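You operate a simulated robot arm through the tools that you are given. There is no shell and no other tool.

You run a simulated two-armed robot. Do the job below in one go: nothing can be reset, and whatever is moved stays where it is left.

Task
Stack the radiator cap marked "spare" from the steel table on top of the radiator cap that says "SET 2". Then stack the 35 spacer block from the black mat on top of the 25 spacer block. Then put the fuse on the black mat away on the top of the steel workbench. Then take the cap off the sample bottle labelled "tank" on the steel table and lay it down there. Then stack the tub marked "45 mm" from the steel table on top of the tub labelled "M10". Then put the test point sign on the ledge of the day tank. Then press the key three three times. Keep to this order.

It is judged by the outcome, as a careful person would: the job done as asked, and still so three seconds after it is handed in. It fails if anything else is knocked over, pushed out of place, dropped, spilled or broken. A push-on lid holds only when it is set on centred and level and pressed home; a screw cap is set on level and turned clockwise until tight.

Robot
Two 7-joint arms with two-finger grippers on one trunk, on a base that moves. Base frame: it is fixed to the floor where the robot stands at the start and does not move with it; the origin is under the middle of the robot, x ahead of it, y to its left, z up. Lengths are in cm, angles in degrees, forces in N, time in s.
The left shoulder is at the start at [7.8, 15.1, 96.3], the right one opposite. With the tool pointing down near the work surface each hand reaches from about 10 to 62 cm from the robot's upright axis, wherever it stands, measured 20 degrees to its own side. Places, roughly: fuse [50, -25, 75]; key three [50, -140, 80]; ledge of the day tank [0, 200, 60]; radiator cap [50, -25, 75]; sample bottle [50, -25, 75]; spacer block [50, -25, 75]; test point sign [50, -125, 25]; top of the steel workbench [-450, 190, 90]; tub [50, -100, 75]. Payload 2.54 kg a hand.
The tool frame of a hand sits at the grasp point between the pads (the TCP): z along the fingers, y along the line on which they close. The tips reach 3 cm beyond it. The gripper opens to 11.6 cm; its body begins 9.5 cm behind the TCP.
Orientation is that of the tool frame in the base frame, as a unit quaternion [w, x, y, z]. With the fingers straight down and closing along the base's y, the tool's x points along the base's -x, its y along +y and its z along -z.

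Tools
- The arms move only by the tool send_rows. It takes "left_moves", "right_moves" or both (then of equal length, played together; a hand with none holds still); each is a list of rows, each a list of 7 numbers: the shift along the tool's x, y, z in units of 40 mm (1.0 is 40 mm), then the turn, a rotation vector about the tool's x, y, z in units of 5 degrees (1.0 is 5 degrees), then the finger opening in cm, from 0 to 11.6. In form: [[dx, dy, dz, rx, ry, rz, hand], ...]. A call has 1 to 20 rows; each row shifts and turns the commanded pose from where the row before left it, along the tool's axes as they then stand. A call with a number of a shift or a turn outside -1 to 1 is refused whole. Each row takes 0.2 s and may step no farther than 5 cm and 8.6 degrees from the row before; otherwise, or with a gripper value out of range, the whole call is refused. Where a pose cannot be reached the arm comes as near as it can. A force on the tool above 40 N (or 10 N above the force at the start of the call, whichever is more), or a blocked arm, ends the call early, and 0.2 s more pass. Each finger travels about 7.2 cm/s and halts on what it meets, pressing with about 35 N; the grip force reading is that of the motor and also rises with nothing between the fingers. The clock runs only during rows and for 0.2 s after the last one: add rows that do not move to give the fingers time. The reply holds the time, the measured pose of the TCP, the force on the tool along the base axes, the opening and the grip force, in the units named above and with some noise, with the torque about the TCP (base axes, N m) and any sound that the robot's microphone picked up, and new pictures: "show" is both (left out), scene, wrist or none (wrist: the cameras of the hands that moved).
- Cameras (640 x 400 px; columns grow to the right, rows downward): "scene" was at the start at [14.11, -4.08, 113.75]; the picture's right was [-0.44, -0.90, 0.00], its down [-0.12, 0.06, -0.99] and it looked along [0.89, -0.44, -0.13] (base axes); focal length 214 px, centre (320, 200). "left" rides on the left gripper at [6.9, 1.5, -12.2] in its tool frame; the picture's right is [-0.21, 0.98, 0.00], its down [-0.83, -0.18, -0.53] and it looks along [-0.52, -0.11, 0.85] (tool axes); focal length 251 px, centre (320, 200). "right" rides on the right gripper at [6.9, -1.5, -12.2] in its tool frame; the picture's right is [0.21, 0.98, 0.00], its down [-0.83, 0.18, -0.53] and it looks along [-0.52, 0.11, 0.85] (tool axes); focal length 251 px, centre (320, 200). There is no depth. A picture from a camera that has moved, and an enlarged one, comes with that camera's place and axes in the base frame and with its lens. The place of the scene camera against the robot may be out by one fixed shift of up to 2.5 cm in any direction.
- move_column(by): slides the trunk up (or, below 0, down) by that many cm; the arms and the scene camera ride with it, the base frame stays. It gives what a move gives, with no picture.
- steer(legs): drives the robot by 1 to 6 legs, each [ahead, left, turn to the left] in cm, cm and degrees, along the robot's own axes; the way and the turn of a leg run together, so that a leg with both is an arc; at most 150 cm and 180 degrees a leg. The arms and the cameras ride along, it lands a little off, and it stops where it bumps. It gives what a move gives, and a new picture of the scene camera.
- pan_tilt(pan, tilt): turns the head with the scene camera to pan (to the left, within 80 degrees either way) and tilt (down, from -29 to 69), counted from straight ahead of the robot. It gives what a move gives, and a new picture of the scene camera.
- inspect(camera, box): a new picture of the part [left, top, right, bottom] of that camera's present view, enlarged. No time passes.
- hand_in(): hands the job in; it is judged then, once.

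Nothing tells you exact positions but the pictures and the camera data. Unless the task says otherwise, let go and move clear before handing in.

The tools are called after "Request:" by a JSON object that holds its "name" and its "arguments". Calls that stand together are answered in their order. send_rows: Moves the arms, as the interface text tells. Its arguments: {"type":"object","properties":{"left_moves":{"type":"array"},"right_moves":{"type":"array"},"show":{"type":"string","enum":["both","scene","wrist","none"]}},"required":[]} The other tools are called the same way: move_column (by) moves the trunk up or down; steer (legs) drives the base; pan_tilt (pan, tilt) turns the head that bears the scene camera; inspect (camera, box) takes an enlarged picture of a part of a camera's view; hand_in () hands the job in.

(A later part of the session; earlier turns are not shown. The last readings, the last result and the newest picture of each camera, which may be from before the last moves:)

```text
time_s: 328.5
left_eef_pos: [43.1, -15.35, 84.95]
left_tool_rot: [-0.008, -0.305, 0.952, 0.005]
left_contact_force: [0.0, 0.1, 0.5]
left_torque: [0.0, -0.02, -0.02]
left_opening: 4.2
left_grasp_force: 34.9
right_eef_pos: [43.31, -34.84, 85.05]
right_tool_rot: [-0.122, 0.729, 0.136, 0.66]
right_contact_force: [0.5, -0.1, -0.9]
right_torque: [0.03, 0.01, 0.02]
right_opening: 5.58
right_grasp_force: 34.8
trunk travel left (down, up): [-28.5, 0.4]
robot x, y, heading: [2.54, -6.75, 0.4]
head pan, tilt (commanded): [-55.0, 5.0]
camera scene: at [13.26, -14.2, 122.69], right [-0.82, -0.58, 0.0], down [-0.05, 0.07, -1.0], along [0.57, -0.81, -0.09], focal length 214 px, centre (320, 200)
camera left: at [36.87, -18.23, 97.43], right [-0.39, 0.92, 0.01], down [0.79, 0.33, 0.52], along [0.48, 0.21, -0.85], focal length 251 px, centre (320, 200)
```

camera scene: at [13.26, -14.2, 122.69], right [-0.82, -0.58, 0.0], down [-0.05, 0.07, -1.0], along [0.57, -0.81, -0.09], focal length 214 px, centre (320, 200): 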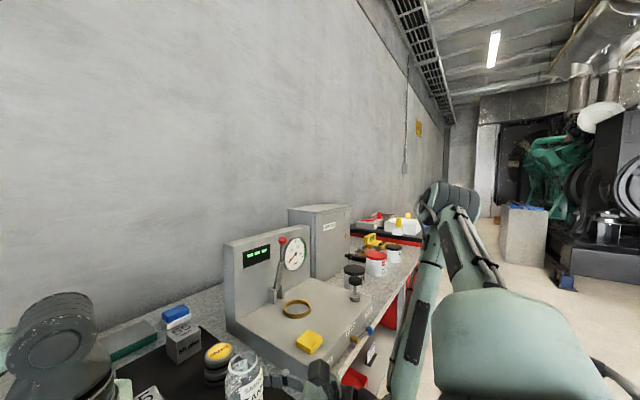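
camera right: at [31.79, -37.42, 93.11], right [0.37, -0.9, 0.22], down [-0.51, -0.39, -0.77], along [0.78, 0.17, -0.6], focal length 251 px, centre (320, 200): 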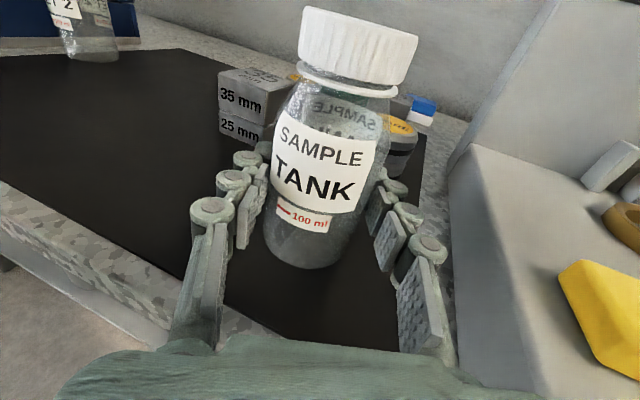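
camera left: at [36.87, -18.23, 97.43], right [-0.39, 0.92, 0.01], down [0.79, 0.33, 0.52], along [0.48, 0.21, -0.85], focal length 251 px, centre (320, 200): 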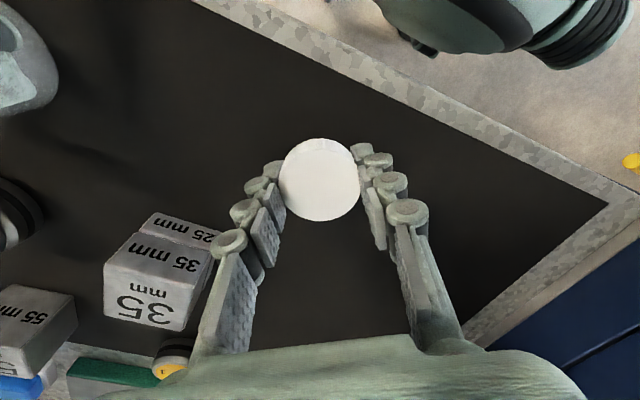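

Request:
{"name": "send_rows", "arguments": {"left_moves": [[0, 0, 0.15, 0, 0, 0, 4.0], [0, 0, 0, 0, 0, 0, 4.0]], "show": "none"}}

Request:
{"name": "send_rows", "arguments": {"left_moves": [[0, 0, 0.08, 0, 0, 0, 4.0], [0, 0, 0, 0, 0, 0, 4.0]], "show": "none"}}

Request:
{"name": "send_rows", "arguments": {"left_moves": [[0, 0, 0.06, 0, 0, 0, 4.0], [0, 0, 0, 0, 0, 0, 4.0]], "show": "none"}}

```text
time_s: 329.1
left_eef_pos: [43.23, -15.37, 84.19]
left_tool_rot: [-0.006, -0.305, 0.952, 0.005]
left_contact_force: [-0.1, 0.4, -0.3]
left_torque: [0.02, -0.03, 0.01]
left_opening: 4.23
left_grasp_force: 35.3
right_eef_pos: [43.24, -34.75, 85.11]
right_tool_rot: [-0.121, 0.729, 0.135, 0.661]
right_contact_force: [1.3, -0.3, 0.0]
right_torque: [-0.01, 0.01, -0.02]
right_opening: 5.61
right_grasp_force: 35.2
trunk travel left (down, up): [-28.5, 0.4]
robot x, y, heading: [2.35, -6.71, 0.4]
head pan, tilt (commanded): [-55.0, 5.0]
```

```text
time_s: 329.7
left_eef_pos: [43.04, -15.29, 84.09]
left_tool_rot: [-0.007, -0.306, 0.952, 0.006]
left_contact_force: [0.2, -0.1, 0.0]
left_torque: [0.02, -0.01, 0.02]
left_opening: 4.22
left_grasp_force: 35.3
right_eef_pos: [43.13, -34.8, 85.1]
right_tool_rot: [-0.122, 0.729, 0.136, 0.66]
right_contact_force: [-0.3, -0.6, -0.1]
right_torque: [0.01, 0.0, -0.01]
right_opening: 5.59
right_grasp_force: 35.1
trunk travel left (down, up): [-28.5, 0.4]
robot x, y, heading: [2.04, -6.58, 0.1]
head pan, tilt (commanded): [-55.0, 5.0]
```

```text
time_s: 330.3
left_eef_pos: [43.23, -15.26, 83.9]
left_tool_rot: [-0.007, -0.304, 0.953, 0.005]
left_contact_force: [0.2, 0.5, -1.4]
left_torque: [0.03, 0.01, 0.0]
left_opening: 4.21
left_grasp_force: 34.9
right_eef_pos: [43.27, -34.9, 85.1]
right_tool_rot: [-0.121, 0.729, 0.136, 0.66]
right_contact_force: [-0.4, 0.8, -0.8]
right_torque: [0.0, -0.01, 0.01]
right_opening: 5.59
right_grasp_force: 35.3
trunk travel left (down, up): [-28.5, 0.4]
robot x, y, heading: [2.27, -6.65, 0.1]
head pan, tilt (commanded): [-55.0, 5.0]
```

Request:
{"name": "send_rows", "arguments": {"left_moves": [[0, 0, 0.06, 0, 0, 0, 4.0], [0, 0, 0, 0, 0, 0, 4.0]], "show": "none"}}

Request:
{"name": "send_rows", "arguments": {"left_moves": [[0, 0, 0.05, 0, 0, 0, 4.0], [0, 0, 0, 0, 0, 0, 4.0]], "show": "none"}}

```text
time_s: 330.9
left_eef_pos: [42.93, -15.25, 83.7]
left_tool_rot: [-0.007, -0.305, 0.952, 0.005]
left_contact_force: [0.3, -0.4, -0.1]
left_torque: [0.03, 0.0, 0.01]
left_opening: 4.25
left_grasp_force: 34.6
right_eef_pos: [43.23, -34.87, 85.0]
right_tool_rot: [-0.122, 0.729, 0.136, 0.66]
right_contact_force: [-0.9, -0.3, -0.9]
right_torque: [0.0, -0.01, 0.0]
right_opening: 5.61
right_grasp_force: 35.1
trunk travel left (down, up): [-28.5, 0.4]
robot x, y, heading: [2.35, -6.56, 0.1]
head pan, tilt (commanded): [-55.0, 5.0]
```

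```text
time_s: 331.5
left_eef_pos: [43.06, -15.31, 83.46]
left_tool_rot: [-0.008, -0.305, 0.952, 0.006]
left_contact_force: [0.4, 0.2, 0.0]
left_torque: [0.02, -0.03, -0.02]
left_opening: 4.23
left_grasp_force: 35.4
right_eef_pos: [43.2, -34.73, 84.91]
right_tool_rot: [-0.121, 0.729, 0.136, 0.66]
right_contact_force: [-0.2, 0.6, -0.7]
right_torque: [0.03, 0.05, 0.01]
right_opening: 5.58
right_grasp_force: 34.8
trunk travel left (down, up): [-28.5, 0.4]
robot x, y, heading: [2.39, -6.93, -0.1]
head pan, tilt (commanded): [-55.0, 5.0]
```

Request:
{"name": "send_rows", "arguments": {"left_moves": [[0, 0, 0.05, 0, 0, 0, 4.0], [0, 0, 0, 0, 0, 0, 4.0]], "show": "none"}}

Request:
{"name": "send_rows", "arguments": {"left_moves": [[0, 0, 0.04, 0, 0, 0, 4.0], [0, 0, 0, 0, 0, 0, 4.0]], "show": "wrist"}}

```text
time_s: 332.1
left_eef_pos: [43.1, -15.22, 83.26]
left_tool_rot: [-0.005, -0.304, 0.953, 0.003]
left_contact_force: [2.6, -2.2, 15.2]
left_torque: [-0.27, -0.41, -0.04]
left_opening: 4.23
left_grasp_force: 35.2
right_eef_pos: [43.12, -34.79, 85.1]
right_tool_rot: [-0.121, 0.729, 0.136, 0.66]
right_contact_force: [0.5, -0.7, -0.2]
right_torque: [0.04, -0.02, -0.01]
right_opening: 5.59
right_grasp_force: 35.5
trunk travel left (down, up): [-28.5, 0.4]
robot x, y, heading: [2.12, -6.57, -0.1]
head pan, tilt (commanded): [-55.0, 5.0]
```

```text
time_s: 332.7
left_eef_pos: [43.01, -15.25, 83.31]
left_tool_rot: [-0.005, -0.307, 0.952, 0.003]
left_contact_force: [5.0, 0.6, 33.0]
left_torque: [-0.62, -0.77, -0.05]
left_opening: 4.21
left_grasp_force: 35.0
right_eef_pos: [43.15, -34.68, 85.22]
right_tool_rot: [-0.122, 0.728, 0.137, 0.661]
right_contact_force: [-0.7, 0.0, -0.3]
right_torque: [-0.02, -0.04, 0.0]
right_opening: 5.61
right_grasp_force: 35.2
trunk travel left (down, up): [-28.5, 0.4]
robot x, y, heading: [2.37, -6.89, 0.0]
head pan, tilt (commanded): [-55.0, 5.0]
camera left: at [36.73, -18.13, 95.68], right [-0.39, 0.92, 0.01], down [0.78, 0.33, 0.53], along [0.48, 0.21, -0.85], focal length 251 px, centre (320, 200)
```

left: 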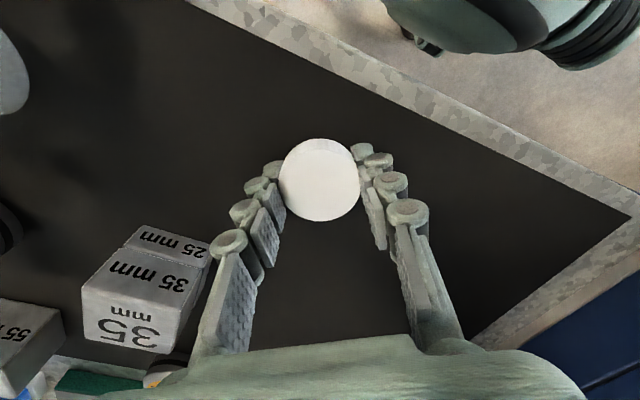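

The cap is on the mat. Relieving and letting go, then lifting the left hand away.

Request:
{"name": "send_rows", "arguments": {"left_moves": [[0, 0, -0.07, 0, 0, 0, 4.0], [0, 0, 0, 0, 0, 0, 4.6], [0, 0, 0, 0, 0, 0, 5.5], [0, 0, 0, 0, 0, 0, 6.5], [0, 0, 0, 0, 0, 0, 6.5], [0, 0, -0.5, 0, 0, 0, 6.5], [0, 0, -0.8, 0, 0, 0, 6.5], [0, 0, -0.9, 0, 0, 0, 6.5], [0, 0, -0.9, 0, 0, 0, 6.5], [0, 0, -0.9, 0, 0, 0, 6.5]], "show": "wrist"}}

```text
time_s: 334.9
left_eef_pos: [43.26, -15.41, 99.1]
left_tool_rot: [-0.006, -0.305, 0.952, 0.006]
left_contact_force: [0.2, -0.7, -0.2]
left_torque: [-0.03, -0.02, 0.02]
left_opening: 6.48
left_grasp_force: 0.1
right_eef_pos: [43.2, -34.7, 85.06]
right_tool_rot: [-0.121, 0.729, 0.136, 0.66]
right_contact_force: [0.4, -0.8, -0.7]
right_torque: [0.01, 0.03, 0.03]
right_opening: 5.58
right_grasp_force: 35.1
trunk travel left (down, up): [-28.5, 0.4]
robot x, y, heading: [2.24, -7.01, 0.0]
head pan, tilt (commanded): [-55.0, 5.0]
camera left: at [37.03, -18.29, 111.5], right [-0.39, 0.92, 0.01], down [0.79, 0.33, 0.52], along [0.48, 0.22, -0.85], focal length 251 px, centre (320, 200)
```

left: 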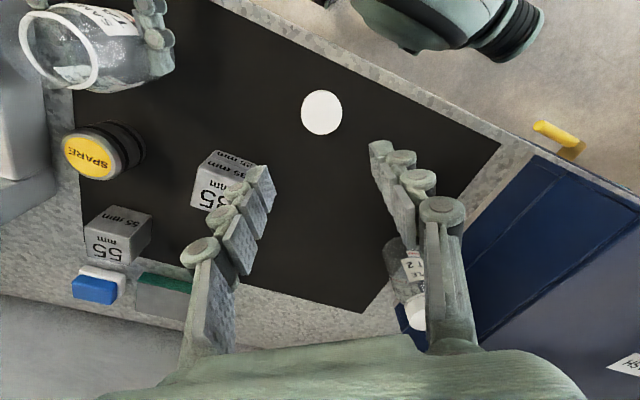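

The cap is laid down. Now releasing the bottle body with the right hand.

Request:
{"name": "send_rows", "arguments": {"right_moves": [[0, 0, 0, 0, 0, 0, 6.2], [0, 0, 0, 0, 0, 0, 7.2], [0, 0, 0, 0, 0, 0, 8.5], [0, 0, 0, 0, 0, 0, 9.6], [0, 0, 0, 0, 0, 0, 9.6]], "show": "both"}}

```text
time_s: 336.1
left_eef_pos: [43.34, -15.43, 99.08]
left_tool_rot: [-0.007, -0.305, 0.952, 0.006]
left_contact_force: [0.3, 0.1, -0.5]
left_torque: [0.01, 0.01, 0.04]
left_opening: 6.49
left_grasp_force: 0.1
right_eef_pos: [43.29, -34.76, 85.08]
right_tool_rot: [-0.121, 0.73, 0.136, 0.659]
right_contact_force: [-0.5, 0.2, 0.6]
right_torque: [-0.02, 0.03, 0.0]
right_opening: 9.61
right_grasp_force: 0.1
trunk travel left (down, up): [-28.5, 0.4]
robot x, y, heading: [2.12, -6.64, -0.2]
head pan, tilt (commanded): [-55.0, 5.0]
camera scene: at [13.25, -14.2, 122.69], right [-0.82, -0.58, 0.0], down [-0.05, 0.07, -1.0], along [0.57, -0.81, -0.09], focal length 214 px, centre (320, 200)
camera right: at [31.81, -37.42, 93.1], right [0.37, -0.9, 0.22], down [-0.51, -0.39, -0.77], along [0.78, 0.17, -0.6], focal length 251 px, centre (320, 200)
```

scene: 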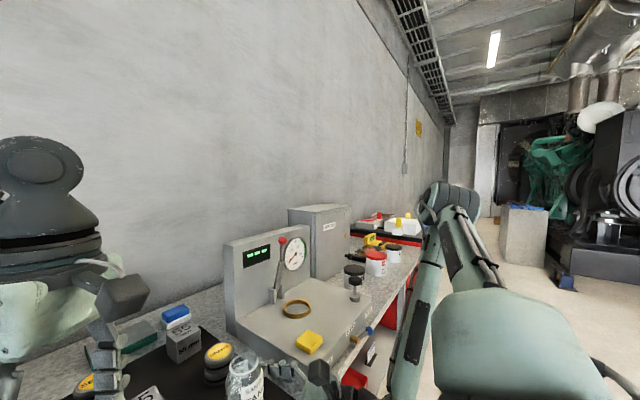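
right: 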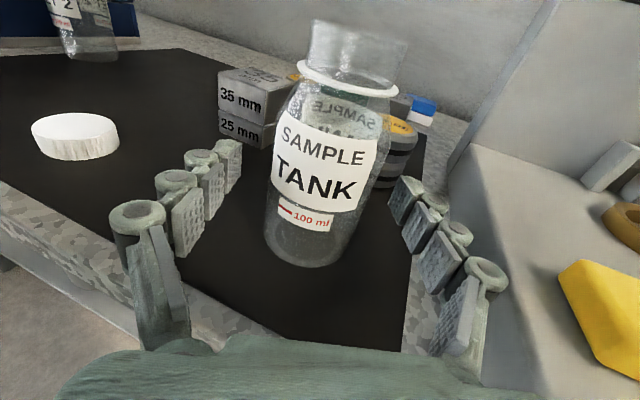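

The open bottle stands, cap laid on the mat. Backing the hands away and going on to the tubs.

Request:
{"name": "steer", "arguments": {"legs": [[-30, 0, 0]]}}

Request:
{"name": "pan_tilt", "arguments": {"pan": -20, "tilt": 25}}

```text
time_s: 338.1
left_eef_pos: [13.24, -15.33, 99.02]
left_tool_rot: [-0.006, -0.308, 0.951, 0.006]
left_contact_force: [-0.7, -0.1, 0.3]
left_torque: [-0.01, -0.06, 0.03]
left_opening: 6.5
left_grasp_force: 0.1
right_eef_pos: [13.36, -34.53, 85.16]
right_tool_rot: [-0.123, 0.728, 0.139, 0.659]
right_contact_force: [-0.2, -0.1, -0.7]
right_torque: [0.02, -0.03, 0.03]
right_opening: 9.62
right_grasp_force: 0.1
trunk travel left (down, up): [-28.5, 0.4]
robot x, y, heading: [-27.64, -6.63, 0.5]
head pan, tilt (commanded): [-55.0, 5.0]
camera scene: at [-16.79, -14.29, 122.69], right [-0.81, -0.58, 0.0], down [-0.05, 0.07, -1.0], along [0.58, -0.81, -0.09], focal length 214 px, centre (320, 200)
```

scene: 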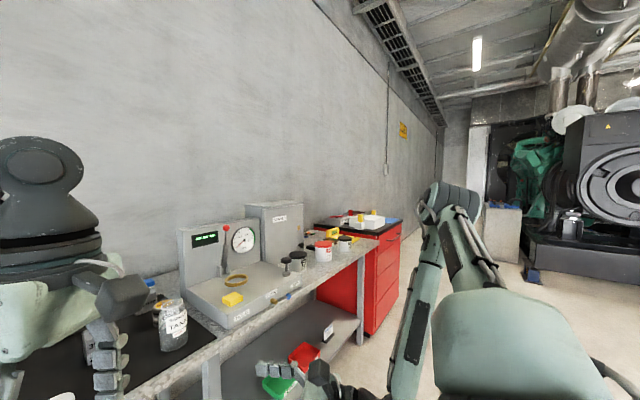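

```text
time_s: 339.1
left_eef_pos: [13.27, -15.21, 99.04]
left_tool_rot: [-0.008, -0.308, 0.951, 0.006]
left_contact_force: [-0.5, -0.7, 0.0]
left_torque: [0.0, 0.05, 0.01]
left_opening: 6.51
left_grasp_force: 0.0
right_eef_pos: [13.45, -34.66, 85.15]
right_tool_rot: [-0.124, 0.728, 0.138, 0.66]
right_contact_force: [0.3, -0.8, 1.3]
right_torque: [0.02, 0.0, 0.01]
right_opening: 9.61
right_grasp_force: 0.1
trunk travel left (down, up): [-28.5, 0.4]
robot x, y, heading: [-27.94, -7.05, 0.9]
head pan, tilt (commanded): [-20.0, 25.0]
camera scene: at [-13.4, -9.9, 119.45], right [-0.33, -0.94, 0.0], down [-0.4, 0.14, -0.91], along [0.85, -0.3, -0.42], focal length 214 px, centre (320, 200)
```

scene: 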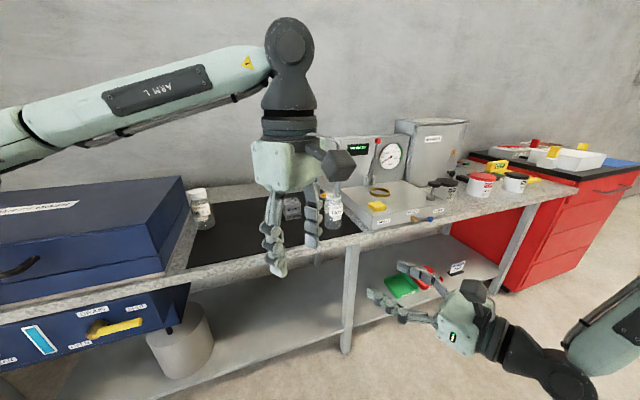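

Request:
{"name": "steer", "arguments": {"legs": [[0, -72, -0.9]]}}

Request:
{"name": "inspect", "arguments": {"camera": "scene", "box": [200, 80, 640, 320]}}

```text
time_s: 346.6
left_eef_pos: [13.46, -89.19, 99.1]
left_tool_rot: [-0.007, -0.303, 0.953, 0.006]
left_contact_force: [0.2, -0.2, 0.5]
left_torque: [-0.01, 0.0, 0.02]
left_opening: 6.5
left_grasp_force: 0.0
right_eef_pos: [13.48, -108.6, 85.05]
right_tool_rot: [-0.12, 0.729, 0.135, 0.66]
right_contact_force: [-0.9, -0.2, -0.2]
right_torque: [0.0, 0.01, -0.01]
right_opening: 9.59
right_grasp_force: 0.0
trunk travel left (down, up): [-28.5, 0.4]
robot x, y, heading: [-27.67, -80.65, -0.0]
head pan, tilt (commanded): [-20.0, 25.0]
camera scene: at [-13.11, -83.49, 119.44], right [-0.34, -0.94, 0.0], down [-0.4, 0.15, -0.91], along [0.85, -0.31, -0.42], focal length 214 px, centre (320, 200)
```

scene: 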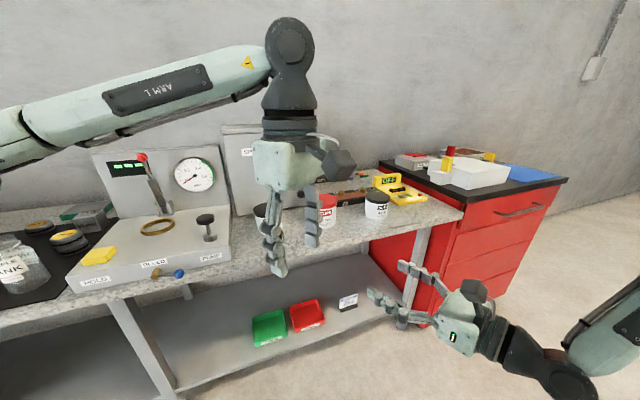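

```text
1.45 times, centred on (420, 200) of scene
camera zoom: at [-13.11, -83.49, 119.44], right [-0.34, -0.94, 0.0], down [-0.4, 0.15, -0.91], along [0.85, -0.31, -0.42], focal length 312 px, centre (174, 200)
```

zoom: 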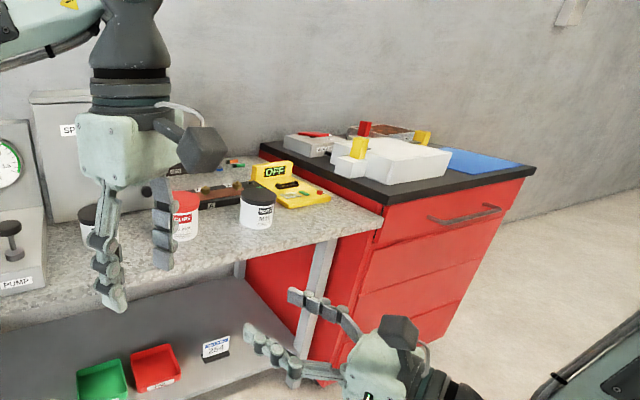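

The tubs are ahead: black lid, red-lid CLAMPS, black lid, and a yellow meter. I'll raise both hands to be clear before closing in, and straighten the left hand.

Request:
{"name": "send_rows", "arguments": {"left_moves": [[0, 0, -0.6, 0, 0, 1, 9.0], [0, 0, -0.6, 0, 0, 1, 9.0], [0, 0, -0.6, 0, 0, 1, 9.0], [0, 0, -0.6, 0, 0, 1, 9.0], [0, 0, -0.4, 0, 0, 1, 9.0], [0, 0, 0, 0, 0, 1, 9.0], [0, 0, 0, 0, -0.2, 1, 9.0], [0, 0, 0, 0, 0, 0, 9.0]], "right_moves": [[0.8, 0, -0.3, 0, 0, 0, 9.0], [0.8, 0, -0.3, 0, 0, 0, 9.0], [0.8, 0, -0.3, 0, 0, 0, 9.0], [0.8, 0, -0.3, 0, 0, 0, 9.0], [0.8, 0, -0.3, 0, 0, 0, 9.0], [0.8, 0, -0.3, 0, 0, 0, 9.0], [0.8, 0, 0, 0, 0, 0, 9.0], [0, 0, 0, 0, 0, 0, 9.0]], "show": "scene"}}

```text
time_s: 348.4
left_eef_pos: [13.83, -89.01, 110.24]
left_tool_rot: [0.001, -0.002, 1.0, 0.003]
left_contact_force: [0.1, -1.0, 1.3]
left_torque: [-0.01, 0.0, -0.02]
left_opening: 8.99
left_grasp_force: 0.0
right_eef_pos: [13.49, -114.02, 93.32]
right_tool_rot: [-0.118, 0.728, 0.135, 0.662]
right_contact_force: [-0.3, -0.5, -0.9]
right_torque: [0.01, 0.0, -0.02]
right_opening: 9.0
right_grasp_force: 0.0
right hand out of reach, approached as far as the arm can: row 1, 2, 3, 4, 5, 6, 7
trunk travel left (down, up): [-28.5, 0.4]
robot x, y, heading: [-27.48, -80.53, -0.2]
head pan, tilt (commanded): [-20.0, 25.0]
camera scene: at [-13.1, -83.49, 119.44], right [-0.34, -0.94, 0.0], down [-0.4, 0.14, -0.91], along [0.85, -0.31, -0.42], focal length 214 px, centre (320, 200)
```

scene: 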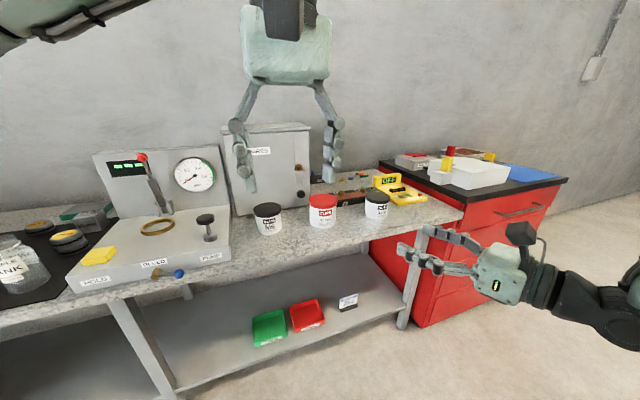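

Request:
{"name": "inspect", "arguments": {"camera": "scene", "box": [230, 150, 450, 260]}}

Request:
{"name": "inspect", "arguments": {"camera": "scene", "box": [220, 270, 420, 370]}}

Request:
{"name": "inspect", "arguments": {"camera": "scene", "box": [360, 130, 580, 260]}}

```text
2.91 times, centred on (340, 205) of scene
camera zoom: at [-13.1, -83.49, 119.44], right [-0.34, -0.94, 0.0], down [-0.4, 0.14, -0.91], along [0.85, -0.31, -0.42], focal length 624 px, centre (262, 186)
```

zoom: 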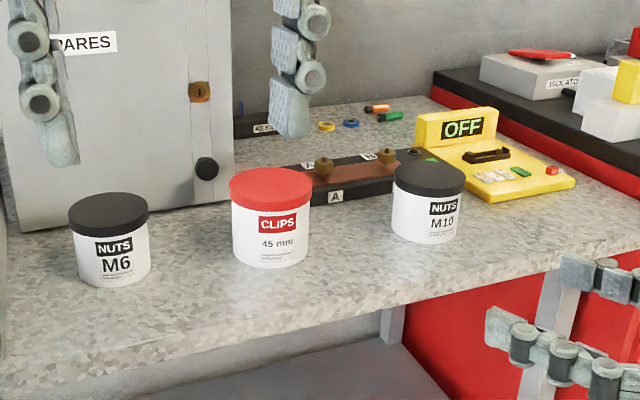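

```text
3.20 times, centred on (320, 320) of scene
camera zoom: at [-13.1, -83.49, 119.44], right [-0.34, -0.94, 0.0], down [-0.4, 0.14, -0.91], along [0.85, -0.31, -0.42], focal length 686 px, centre (320, -184)
```

zoom: 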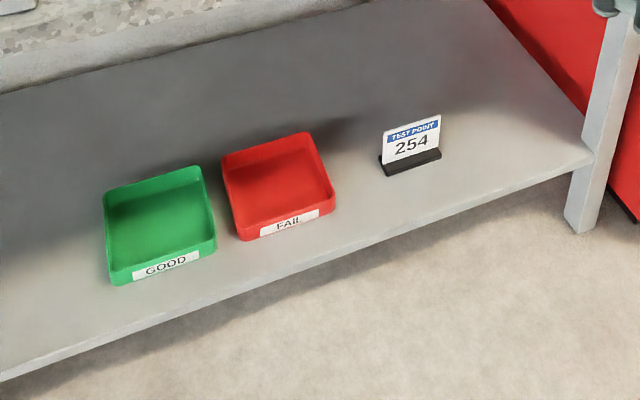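

```text
2.91 times, centred on (470, 195) of scene
camera zoom: at [-13.1, -83.49, 119.44], right [-0.34, -0.94, 0.0], down [-0.4, 0.14, -0.91], along [0.85, -0.31, -0.42], focal length 624 px, centre (-116, 214)
```

zoom: 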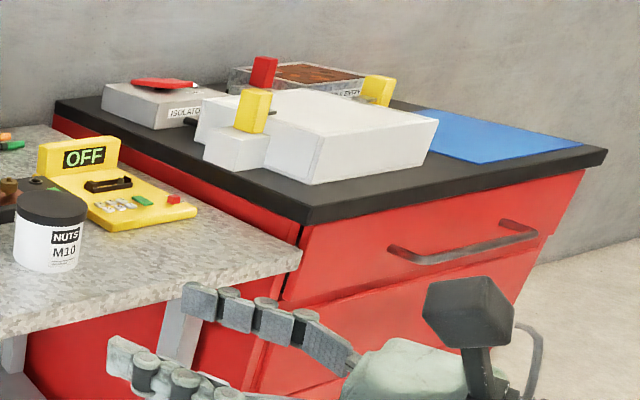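

CLIPS 45 mm (red lid) at about [50,-108] must go onto NUTS M10 at about [48,-129]; the sign and trays are on the lower shelf. I'll tuck the right hand back toward the body first.

Request:
{"name": "send_rows", "arguments": {"right_moves": [[0, 0, -0.8, 0, 0, 0, 6.0], [0, 0, -0.8, 0, 0, 0, 6.0], [0, 0, -0.8, 0, 0, 0, 6.0], [0.2, 0, -0.8, 0, 0, 0, 6.0]], "show": "scene"}}

```text
time_s: 349.4
left_eef_pos: [13.76, -89.03, 110.32]
left_tool_rot: [0.0, -0.002, 1.0, 0.003]
left_contact_force: [-0.4, 0.6, -0.2]
left_torque: [0.0, 0.03, -0.01]
left_opening: 9.02
left_grasp_force: 0.0
right_eef_pos: [1.68, -118.5, 94.41]
right_tool_rot: [-0.121, 0.729, 0.135, 0.66]
right_contact_force: [-0.1, -0.5, -0.5]
right_torque: [0.02, -0.02, 0.02]
right_opening: 5.99
right_grasp_force: 0.0
right hand out of reach, approached as far as the arm can: row 1
trunk travel left (down, up): [-28.5, 0.4]
robot x, y, heading: [-27.91, -80.34, 0.1]
head pan, tilt (commanded): [-20.0, 25.0]
camera scene: at [-13.09, -83.45, 119.44], right [-0.34, -0.94, 0.0], down [-0.4, 0.14, -0.91], along [0.85, -0.31, -0.42], focal length 214 px, centre (320, 200)
```

scene: 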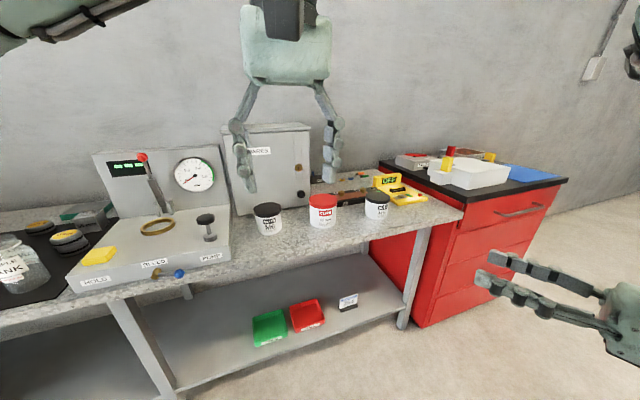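

Request:
{"name": "steer", "arguments": {"legs": [[0, -14, 0], [28, 0, 0]]}}

Request:
{"name": "inspect", "arguments": {"camera": "left", "box": [0, 0, 640, 400]}}

```text
time_s: 352.9
left_eef_pos: [42.14, -102.92, 110.34]
left_tool_rot: [0.001, -0.001, 1.0, 0.004]
left_contact_force: [-0.8, -0.6, -1.2]
left_torque: [0.01, -0.01, -0.03]
left_opening: 9.01
left_grasp_force: 0.2
right_eef_pos: [29.9, -132.32, 94.32]
right_tool_rot: [-0.12, 0.729, 0.135, 0.66]
right_contact_force: [-0.5, 0.5, 0.7]
right_torque: [-0.03, -0.04, 0.0]
right_opening: 5.97
right_grasp_force: 0.0
trunk travel left (down, up): [-28.5, 0.4]
robot x, y, heading: [0.71, -94.09, -0.2]
head pan, tilt (commanded): [-20.0, 25.0]
camera scene: at [15.21, -97.27, 119.43], right [-0.34, -0.94, 0.0], down [-0.4, 0.15, -0.91], along [0.85, -0.31, -0.42], focal length 214 px, centre (320, 200)
```

scene: 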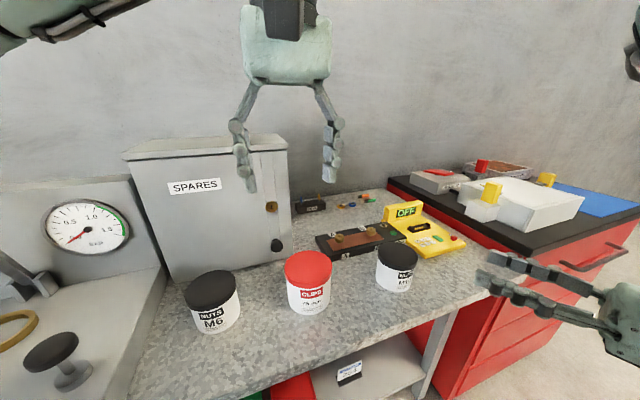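

```text
1.00 times, centred on (320, 200) of left (not enlarged: the box is as wide or as high as the picture)
camera zoom: at [35.19, -101.59, 122.63], right [0.21, 0.98, 0.01], down [0.83, -0.18, 0.53], along [0.52, -0.11, -0.85], focal length 251 px, centre (320, 200)
```

zoom: 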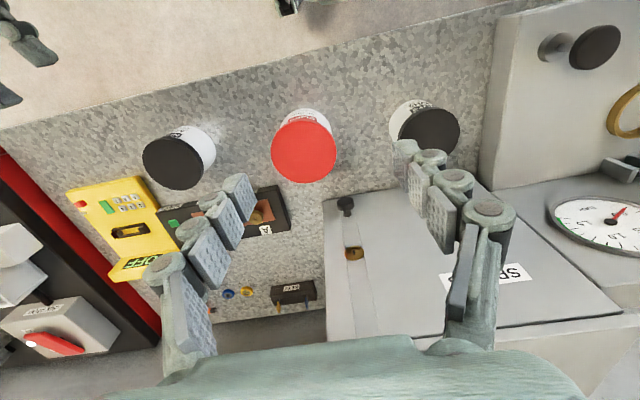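

Request:
{"name": "inspect", "arguments": {"camera": "scene", "box": [260, 230, 440, 340]}}

Request:
{"name": "inspect", "arguments": {"camera": "left", "box": [50, 80, 370, 280]}}

```text
3.56 times, centred on (350, 285) of scene
camera zoom: at [15.21, -97.27, 119.43], right [-0.34, -0.94, 0.0], down [-0.4, 0.15, -0.91], along [0.85, -0.31, -0.42], focal length 763 px, centre (213, -102)
```

zoom: 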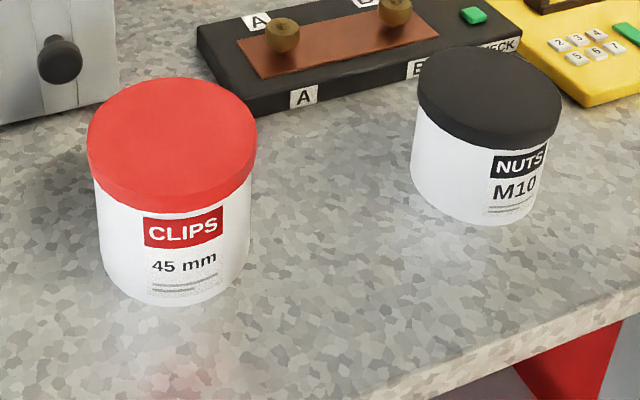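

```text
2.00 times, centred on (210, 180) of left
camera zoom: at [35.19, -101.59, 122.63], right [0.21, 0.98, 0.01], down [0.83, -0.18, 0.53], along [0.52, -0.11, -0.85], focal length 503 px, centre (540, 240)
```

zoom: 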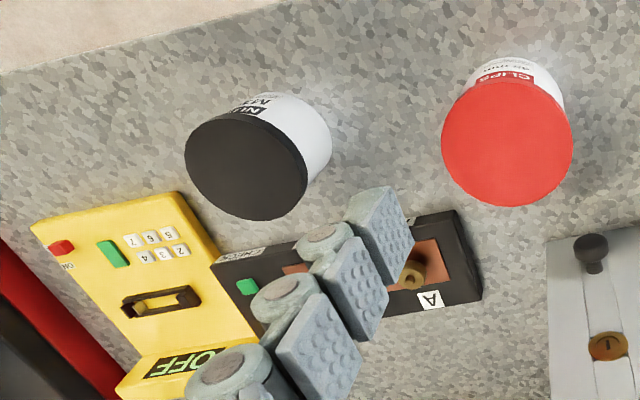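

The tubs have push-on lids, so I'll grip the CLIPS tub around its body below the lid with the horizontal right hand. I'll back up slightly and set the right hand at body height.

Request:
{"name": "steer", "arguments": {"legs": [[-12, 0, 0], [0, 11, 0]]}}

Request:
{"name": "send_rows", "arguments": {"right_moves": [[-0.32, -0.18, 0.7, 0, 0, 0, 11.6], [-0.32, -0.18, 0.7, 0, 0, 0, 11.6], [-0.32, -0.18, 0.7, 0, 0, 0, 11.6], [-0.32, -0.18, 0.7, 0, 0, 0, 11.6], [-0.32, -0.18, 0.7, 0, 0, 0, 11.6], [-0.32, -0.18, 0.7, 0, 0, 0, 11.6]], "show": "both"}}

```text
time_s: 355.4
left_eef_pos: [30.17, -92.32, 110.28]
left_tool_rot: [0.0, -0.001, 1.0, 0.005]
left_contact_force: [0.4, -0.3, 0.7]
left_torque: [-0.03, 0.0, -0.01]
left_opening: 8.99
left_grasp_force: 0.1
right_eef_pos: [18.16, -121.62, 94.36]
right_tool_rot: [-0.119, 0.729, 0.133, 0.661]
right_contact_force: [-0.2, 0.7, 0.1]
right_torque: [-0.02, -0.01, 0.02]
right_opening: 6.01
right_grasp_force: 0.0
trunk travel left (down, up): [-28.5, 0.4]
robot x, y, heading: [-10.97, -83.44, -0.4]
head pan, tilt (commanded): [-20.0, 25.0]
camera scene: at [3.4, -86.65, 119.44], right [-0.35, -0.94, 0.0], down [-0.4, 0.15, -0.91], along [0.85, -0.31, -0.42], focal length 214 px, centre (320, 200)
```

scene: 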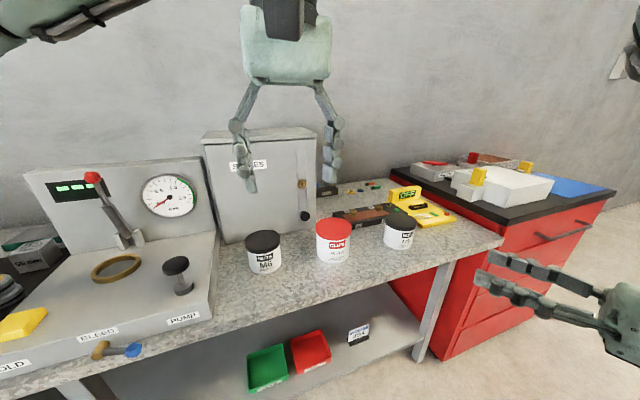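

```text
time_s: 356.8
left_eef_pos: [30.05, -92.55, 110.25]
left_tool_rot: [0.002, 0.0, 1.0, 0.004]
left_contact_force: [0.1, -0.7, -0.7]
left_torque: [0.07, -0.1, 0.03]
left_opening: 9.0
left_grasp_force: 0.0
right_eef_pos: [31.45, -112.43, 85.01]
right_tool_rot: [-0.12, 0.729, 0.133, 0.661]
right_contact_force: [-0.5, 0.1, -0.1]
right_torque: [0.0, -0.04, 0.02]
right_opening: 11.6
right_grasp_force: 0.0
right hand out of reach, approached as far as the arm can: row 3
trunk travel left (down, up): [-28.5, 0.4]
robot x, y, heading: [-11.08, -83.71, -0.2]
head pan, tilt (commanded): [-20.0, 25.0]
camera scene: at [3.23, -86.84, 119.47], right [-0.35, -0.94, 0.0], down [-0.39, 0.15, -0.91], along [0.85, -0.31, -0.42], focal length 214 px, centre (320, 200)
camera right: at [20.01, -115.02, 92.95], right [0.36, -0.91, 0.22], down [-0.51, -0.39, -0.77], along [0.78, 0.17, -0.6], focal length 251 px, centre (320, 200)
```

scene: 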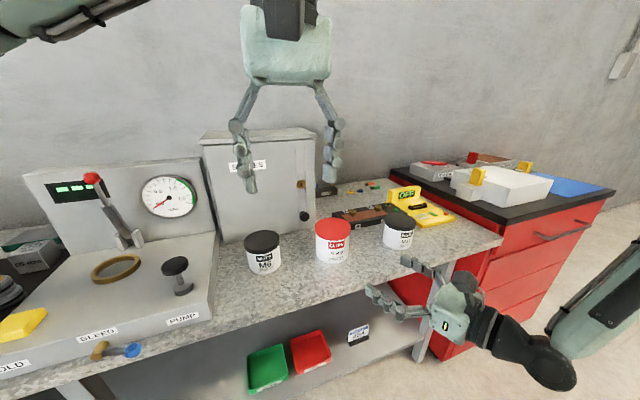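
right: 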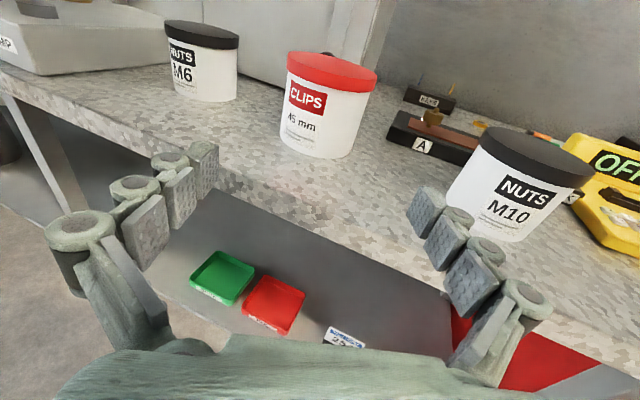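

The CLIPS tub is exactly along the right hand's axis, 16.6 cm ahead. I'll lower slightly and drive in along that line.

Request:
{"name": "send_rows", "arguments": {"right_moves": [[-0.15, 0, 0, 0, 0, 0, 11.6], [0, 0, 0, 0, 0, 0, 11.6]], "show": "none"}}

Request:
{"name": "steer", "arguments": {"legs": [[7.5, 2.8, 0.2]]}}

Request:
{"name": "inspect", "arguments": {"camera": "right", "box": [0, 0, 640, 400]}}

```text
time_s: 357.4
left_eef_pos: [30.19, -92.45, 110.33]
left_tool_rot: [0.0, 0.0, 1.0, 0.004]
left_contact_force: [-0.3, 0.3, -0.2]
left_torque: [0.0, 0.01, 0.04]
left_opening: 9.01
left_grasp_force: 0.0
right_eef_pos: [31.54, -112.31, 84.23]
right_tool_rot: [-0.119, 0.729, 0.134, 0.661]
right_contact_force: [-0.5, 0.0, 0.4]
right_torque: [0.0, 0.0, 0.02]
right_opening: 11.56
right_grasp_force: 0.0
trunk travel left (down, up): [-28.5, 0.4]
robot x, y, heading: [-10.8, -83.34, -0.1]
head pan, tilt (commanded): [-20.0, 25.0]
```

```text
time_s: 358.5
left_eef_pos: [37.82, -89.48, 110.26]
left_tool_rot: [0.0, -0.003, 1.0, 0.003]
left_contact_force: [0.9, -0.2, -0.8]
left_torque: [-0.02, 0.05, 0.0]
left_opening: 8.99
left_grasp_force: 0.1
right_eef_pos: [39.09, -109.49, 84.3]
right_tool_rot: [-0.12, 0.729, 0.134, 0.66]
right_contact_force: [0.8, 0.7, -0.6]
right_torque: [-0.03, 0.0, 0.02]
right_opening: 11.59
right_grasp_force: 0.0
trunk travel left (down, up): [-28.5, 0.4]
robot x, y, heading: [-3.57, -80.67, -0.0]
head pan, tilt (commanded): [-20.0, 25.0]
camera scene: at [10.96, -83.81, 119.43], right [-0.34, -0.94, 0.0], down [-0.4, 0.14, -0.91], along [0.85, -0.31, -0.42], focal length 214 px, centre (320, 200)
```

scene: 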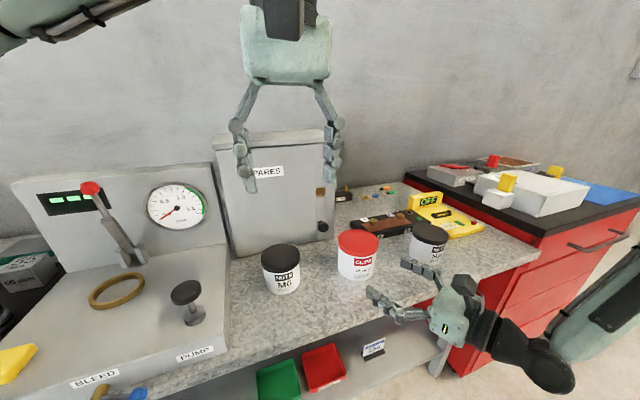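

```text
1.00 times, centred on (320, 200) of right (not enlarged: the box is as wide or as high as the picture)
camera zoom: at [27.7, -112.0, 92.34], right [0.37, -0.9, 0.22], down [-0.51, -0.39, -0.77], along [0.78, 0.17, -0.6], focal length 251 px, centre (320, 200)
```

zoom: 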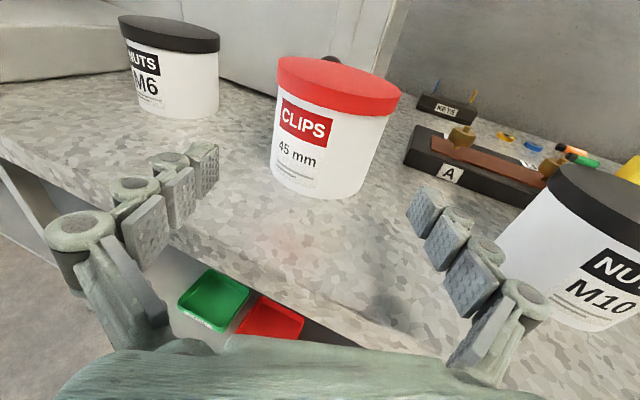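

Request:
{"name": "steer", "arguments": {"legs": [[5.6, 2.1, 0]]}}

Request:
{"name": "inspect", "arguments": {"camera": "right", "box": [0, 0, 640, 400]}}

```text
time_s: 359.5
left_eef_pos: [43.06, -87.18, 110.36]
left_tool_rot: [0.0, -0.004, 1.0, 0.004]
left_contact_force: [0.6, -0.3, 0.4]
left_torque: [-0.01, 0.06, 0.0]
left_opening: 9.0
left_grasp_force: 0.1
right_eef_pos: [44.48, -107.28, 84.28]
right_tool_rot: [-0.122, 0.729, 0.136, 0.66]
right_contact_force: [0.3, 0.1, 0.6]
right_torque: [-0.03, 0.01, 0.0]
right_opening: 11.61
right_grasp_force: 0.0
trunk travel left (down, up): [-28.5, 0.4]
robot x, y, heading: [1.63, -78.47, 0.1]
head pan, tilt (commanded): [-20.0, 25.0]
camera scene: at [16.32, -81.69, 119.43], right [-0.34, -0.94, 0.0], down [-0.4, 0.14, -0.91], along [0.85, -0.31, -0.42], focal length 214 px, centre (320, 200)
```

scene: 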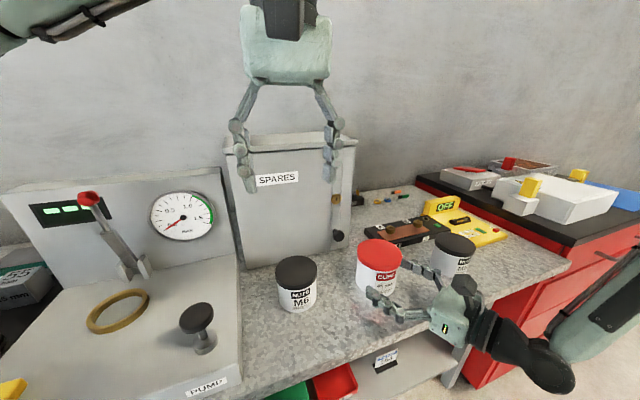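

```text
1.00 times, centred on (320, 200) of right (not enlarged: the box is as wide or as high as the picture)
camera zoom: at [33.1, -109.86, 92.34], right [0.37, -0.9, 0.22], down [-0.51, -0.39, -0.77], along [0.78, 0.17, -0.6], focal length 251 px, centre (320, 200)
```

zoom: 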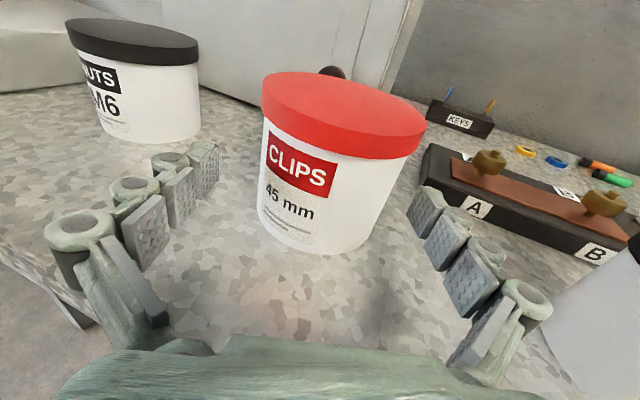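

Request:
{"name": "send_rows", "arguments": {"right_moves": [[0, 0.08, 0.1, 0, 0, 0, 11.6], [0, 0, 0, 0, 0, 0, 10.5], [0, 0, 0, 0, 0, 0, 9.5], [0, 0, 0, 0, 0, 0, 8.5], [0, 0, 0, 0, 0, 0, 7.5], [0, 0, 0, 0, 0, 0, 7.5]], "show": "wrist"}}

```text
time_s: 360.9
left_eef_pos: [43.04, -87.3, 110.27]
left_tool_rot: [0.0, -0.003, 1.0, 0.003]
left_contact_force: [0.9, 0.8, -0.1]
left_torque: [-0.02, -0.02, 0.0]
left_opening: 8.99
left_grasp_force: 0.0
right_eef_pos: [44.98, -107.46, 84.27]
right_tool_rot: [-0.122, 0.729, 0.136, 0.66]
right_contact_force: [-1.5, -2.3, 0.7]
right_torque: [0.02, 0.0, -0.05]
right_opening: 8.68
right_grasp_force: 35.1
trunk travel left (down, up): [-28.5, 0.4]
robot x, y, heading: [2.0, -78.8, 0.1]
head pan, tilt (commanded): [-20.0, 25.0]
camera right: at [33.51, -110.08, 92.29], right [0.37, -0.9, 0.22], down [-0.51, -0.39, -0.77], along [0.78, 0.17, -0.6], focal length 251 px, centre (320, 200)
```

right: 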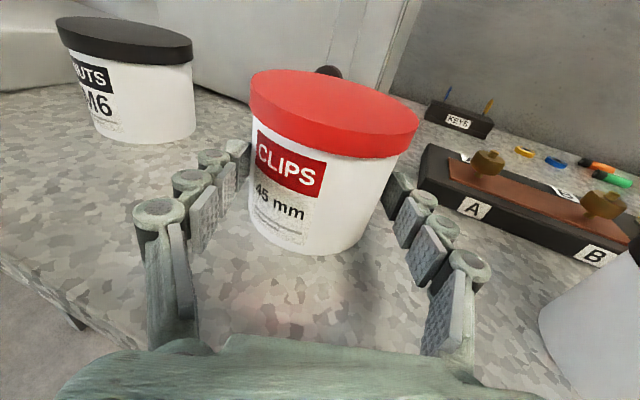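

The CLIPS tub is gripped by its body. Lifting gradually.

Request:
{"name": "send_rows", "arguments": {"right_moves": [[0.2, 0, 0, 0, 0, 0, 7.5], [0.3, 0, 0, 0, 0, 0, 7.5], [0.4, 0, 0, 0, 0, 0, 7.5], [0.4, 0, 0, 0, 0, 0, 7.5], [0, 0, 0, 0, 0, 0, 7.5]], "show": "both"}}

```text
time_s: 362.1
left_eef_pos: [43.16, -87.33, 110.11]
left_tool_rot: [0.0, -0.003, 1.0, 0.003]
left_contact_force: [0.3, 0.4, 0.8]
left_torque: [-0.01, 0.01, -0.04]
left_opening: 9.0
left_grasp_force: 0.0
right_eef_pos: [45.71, -107.67, 89.13]
right_tool_rot: [-0.122, 0.728, 0.136, 0.66]
right_contact_force: [-0.5, -0.3, -3.7]
right_torque: [-0.07, 0.1, -0.01]
right_opening: 8.64
right_grasp_force: 35.0
right hand out of reach, approached as far as the arm can: row 4
trunk travel left (down, up): [-28.5, 0.4]
robot x, y, heading: [1.66, -78.83, -0.0]
head pan, tilt (commanded): [-20.0, 25.0]
camera scene: at [16.27, -81.74, 119.44], right [-0.34, -0.94, 0.0], down [-0.4, 0.14, -0.91], along [0.85, -0.31, -0.42], focal length 214 px, centre (320, 200)
camera right: at [34.33, -110.25, 97.18], right [0.37, -0.9, 0.22], down [-0.51, -0.39, -0.77], along [0.78, 0.18, -0.6], focal length 251 px, centre (320, 200)
```

scene: 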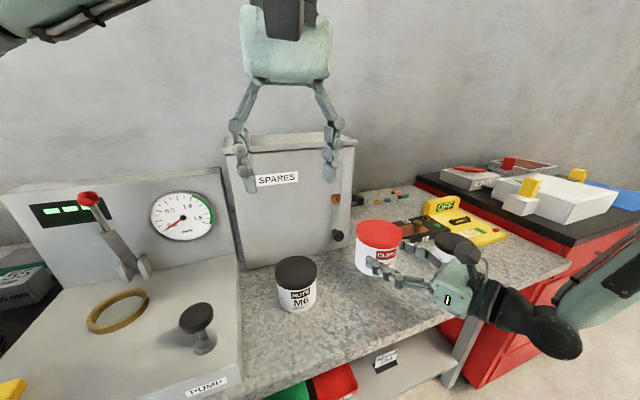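
right: 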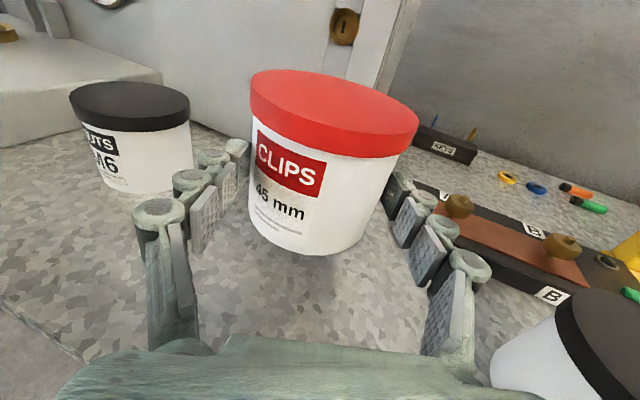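

Request:
{"name": "send_rows", "arguments": {"right_moves": [[0.2, 0.16, -0.38, 0, 0, 0, 7.5], [0.25, 0.16, -0.38, 0, 0, 0, 7.5], [0.25, 0.16, -0.38, 0, 0, 0, 7.5], [0.25, 0.16, -0.38, 0, 0, 0, 7.5], [0, 0, 0, 0, 0, 0, 7.5]], "show": "scene"}}

```text
time_s: 363.3
left_eef_pos: [43.11, -87.28, 110.26]
left_tool_rot: [0.0, -0.004, 1.0, 0.003]
left_contact_force: [-0.3, -0.1, -0.1]
left_torque: [0.0, -0.01, 0.04]
left_opening: 8.99
left_grasp_force: 0.1
right_eef_pos: [42.12, -112.53, 92.94]
right_tool_rot: [-0.12, 0.729, 0.135, 0.661]
right_contact_force: [-0.3, 0.1, -3.5]
right_torque: [-0.03, 0.1, 0.01]
right_opening: 8.64
right_grasp_force: 34.7
right hand out of reach, approached as far as the arm can: row 1, 3
trunk travel left (down, up): [-28.5, 0.4]
robot x, y, heading: [1.52, -78.62, 0.0]
head pan, tilt (commanded): [-20.0, 25.0]
camera scene: at [16.31, -81.71, 119.43], right [-0.34, -0.94, 0.0], down [-0.4, 0.14, -0.91], along [0.85, -0.31, -0.42], focal length 214 px, centre (320, 200)
```

scene: 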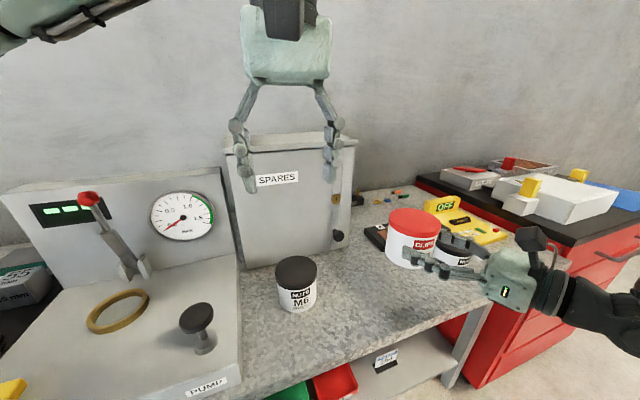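

Request:
{"name": "send_rows", "arguments": {"right_moves": [[0.25, 0.1, -0.25, 0, 0, 0, 7.5], [0.25, 0.1, -0.25, 0, 0, 0, 7.5], [0, 0, 0, 0, 0, 0, 7.5]], "show": "wrist"}}

```text
time_s: 364.1
left_eef_pos: [43.06, -87.26, 110.27]
left_tool_rot: [0.0, -0.003, 1.0, 0.003]
left_contact_force: [-0.9, -0.1, 0.5]
left_torque: [-0.03, 0.01, -0.01]
left_opening: 9.0
left_grasp_force: 0.0
right_eef_pos: [40.61, -113.26, 92.7]
right_tool_rot: [-0.119, 0.728, 0.136, 0.661]
right_contact_force: [-0.1, -0.1, -4.6]
right_torque: [-0.04, 0.11, -0.02]
right_opening: 8.63
right_grasp_force: 34.9
right hand out of reach, approached as far as the arm can: row 1, 2
trunk travel left (down, up): [-28.5, 0.4]
robot x, y, heading: [1.98, -78.71, -0.1]
head pan, tilt (commanded): [-20.0, 25.0]
camera right: at [29.13, -115.79, 100.75], right [0.37, -0.9, 0.22], down [-0.51, -0.39, -0.77], along [0.78, 0.17, -0.6], focal length 251 px, centre (320, 200)
```

right: 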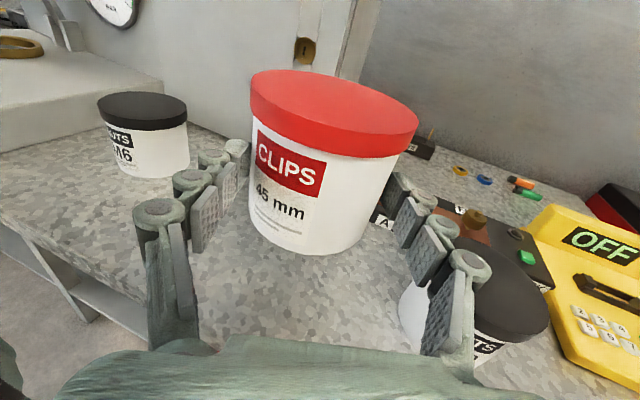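

The tub bottom is about 1 cm above the M10 lid level. I'll drive right to bring it over the M10 tub at about [45.0,-127.0].

Request:
{"name": "steer", "arguments": {"legs": [[0.8, -14.4, 0]]}}

Request:
{"name": "inspect", "arguments": {"camera": "right", "box": [0, 0, 640, 400]}}

Request:
{"name": "inspect", "arguments": {"camera": "left", "box": [0, 0, 640, 400]}}

```text
time_s: 366.1
left_eef_pos: [43.87, -101.6, 110.25]
left_tool_rot: [0.0, -0.003, 1.0, 0.003]
left_contact_force: [-0.3, -0.8, 0.3]
left_torque: [-0.02, 0.0, 0.0]
left_opening: 9.0
left_grasp_force: 0.1
right_eef_pos: [41.35, -127.47, 92.75]
right_tool_rot: [-0.119, 0.728, 0.135, 0.661]
right_contact_force: [0.7, -0.1, -3.8]
right_torque: [-0.05, 0.05, -0.02]
right_opening: 8.61
right_grasp_force: 35.0
trunk travel left (down, up): [-28.5, 0.4]
robot x, y, heading: [2.11, -92.69, -0.2]
head pan, tilt (commanded): [-20.0, 25.0]
camera scene: at [17.04, -96.01, 119.44], right [-0.34, -0.94, 0.0], down [-0.4, 0.15, -0.91], along [0.85, -0.31, -0.42], focal length 214 px, centre (320, 200)
```

scene: 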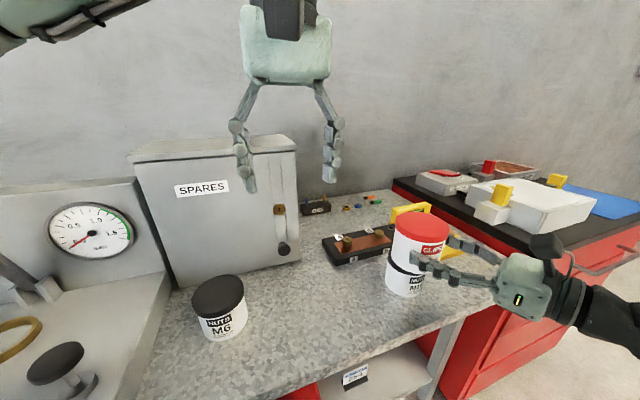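

```text
1.00 times, centred on (320, 200) of right (not enlarged: the box is as wide or as high as the picture)
camera zoom: at [29.87, -130.07, 100.74], right [0.36, -0.91, 0.22], down [-0.51, -0.39, -0.77], along [0.78, 0.17, -0.6], focal length 251 px, centre (320, 200)
```

zoom: 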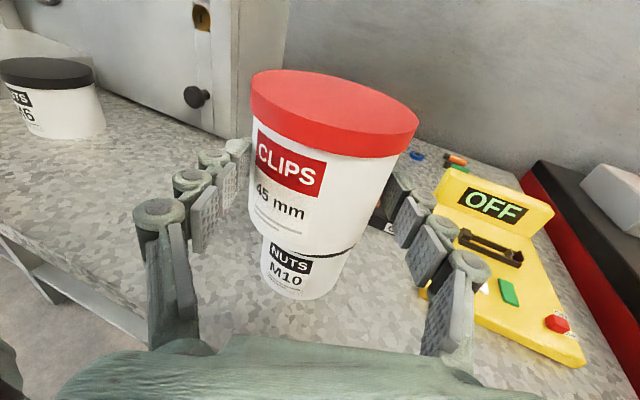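

```text
1.00 times, centred on (320, 200) of left (not enlarged: the box is as wide or as high as the picture)
camera zoom: at [37.02, -100.28, 122.64], right [0.21, 0.98, 0.01], down [0.83, -0.18, 0.53], along [0.52, -0.11, -0.85], focal length 251 px, centre (320, 200)
```

zoom: 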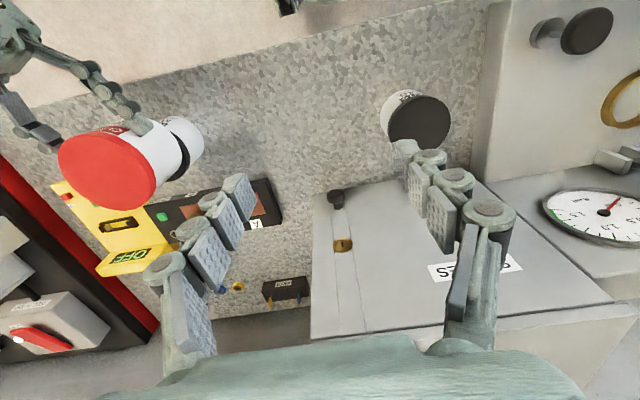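

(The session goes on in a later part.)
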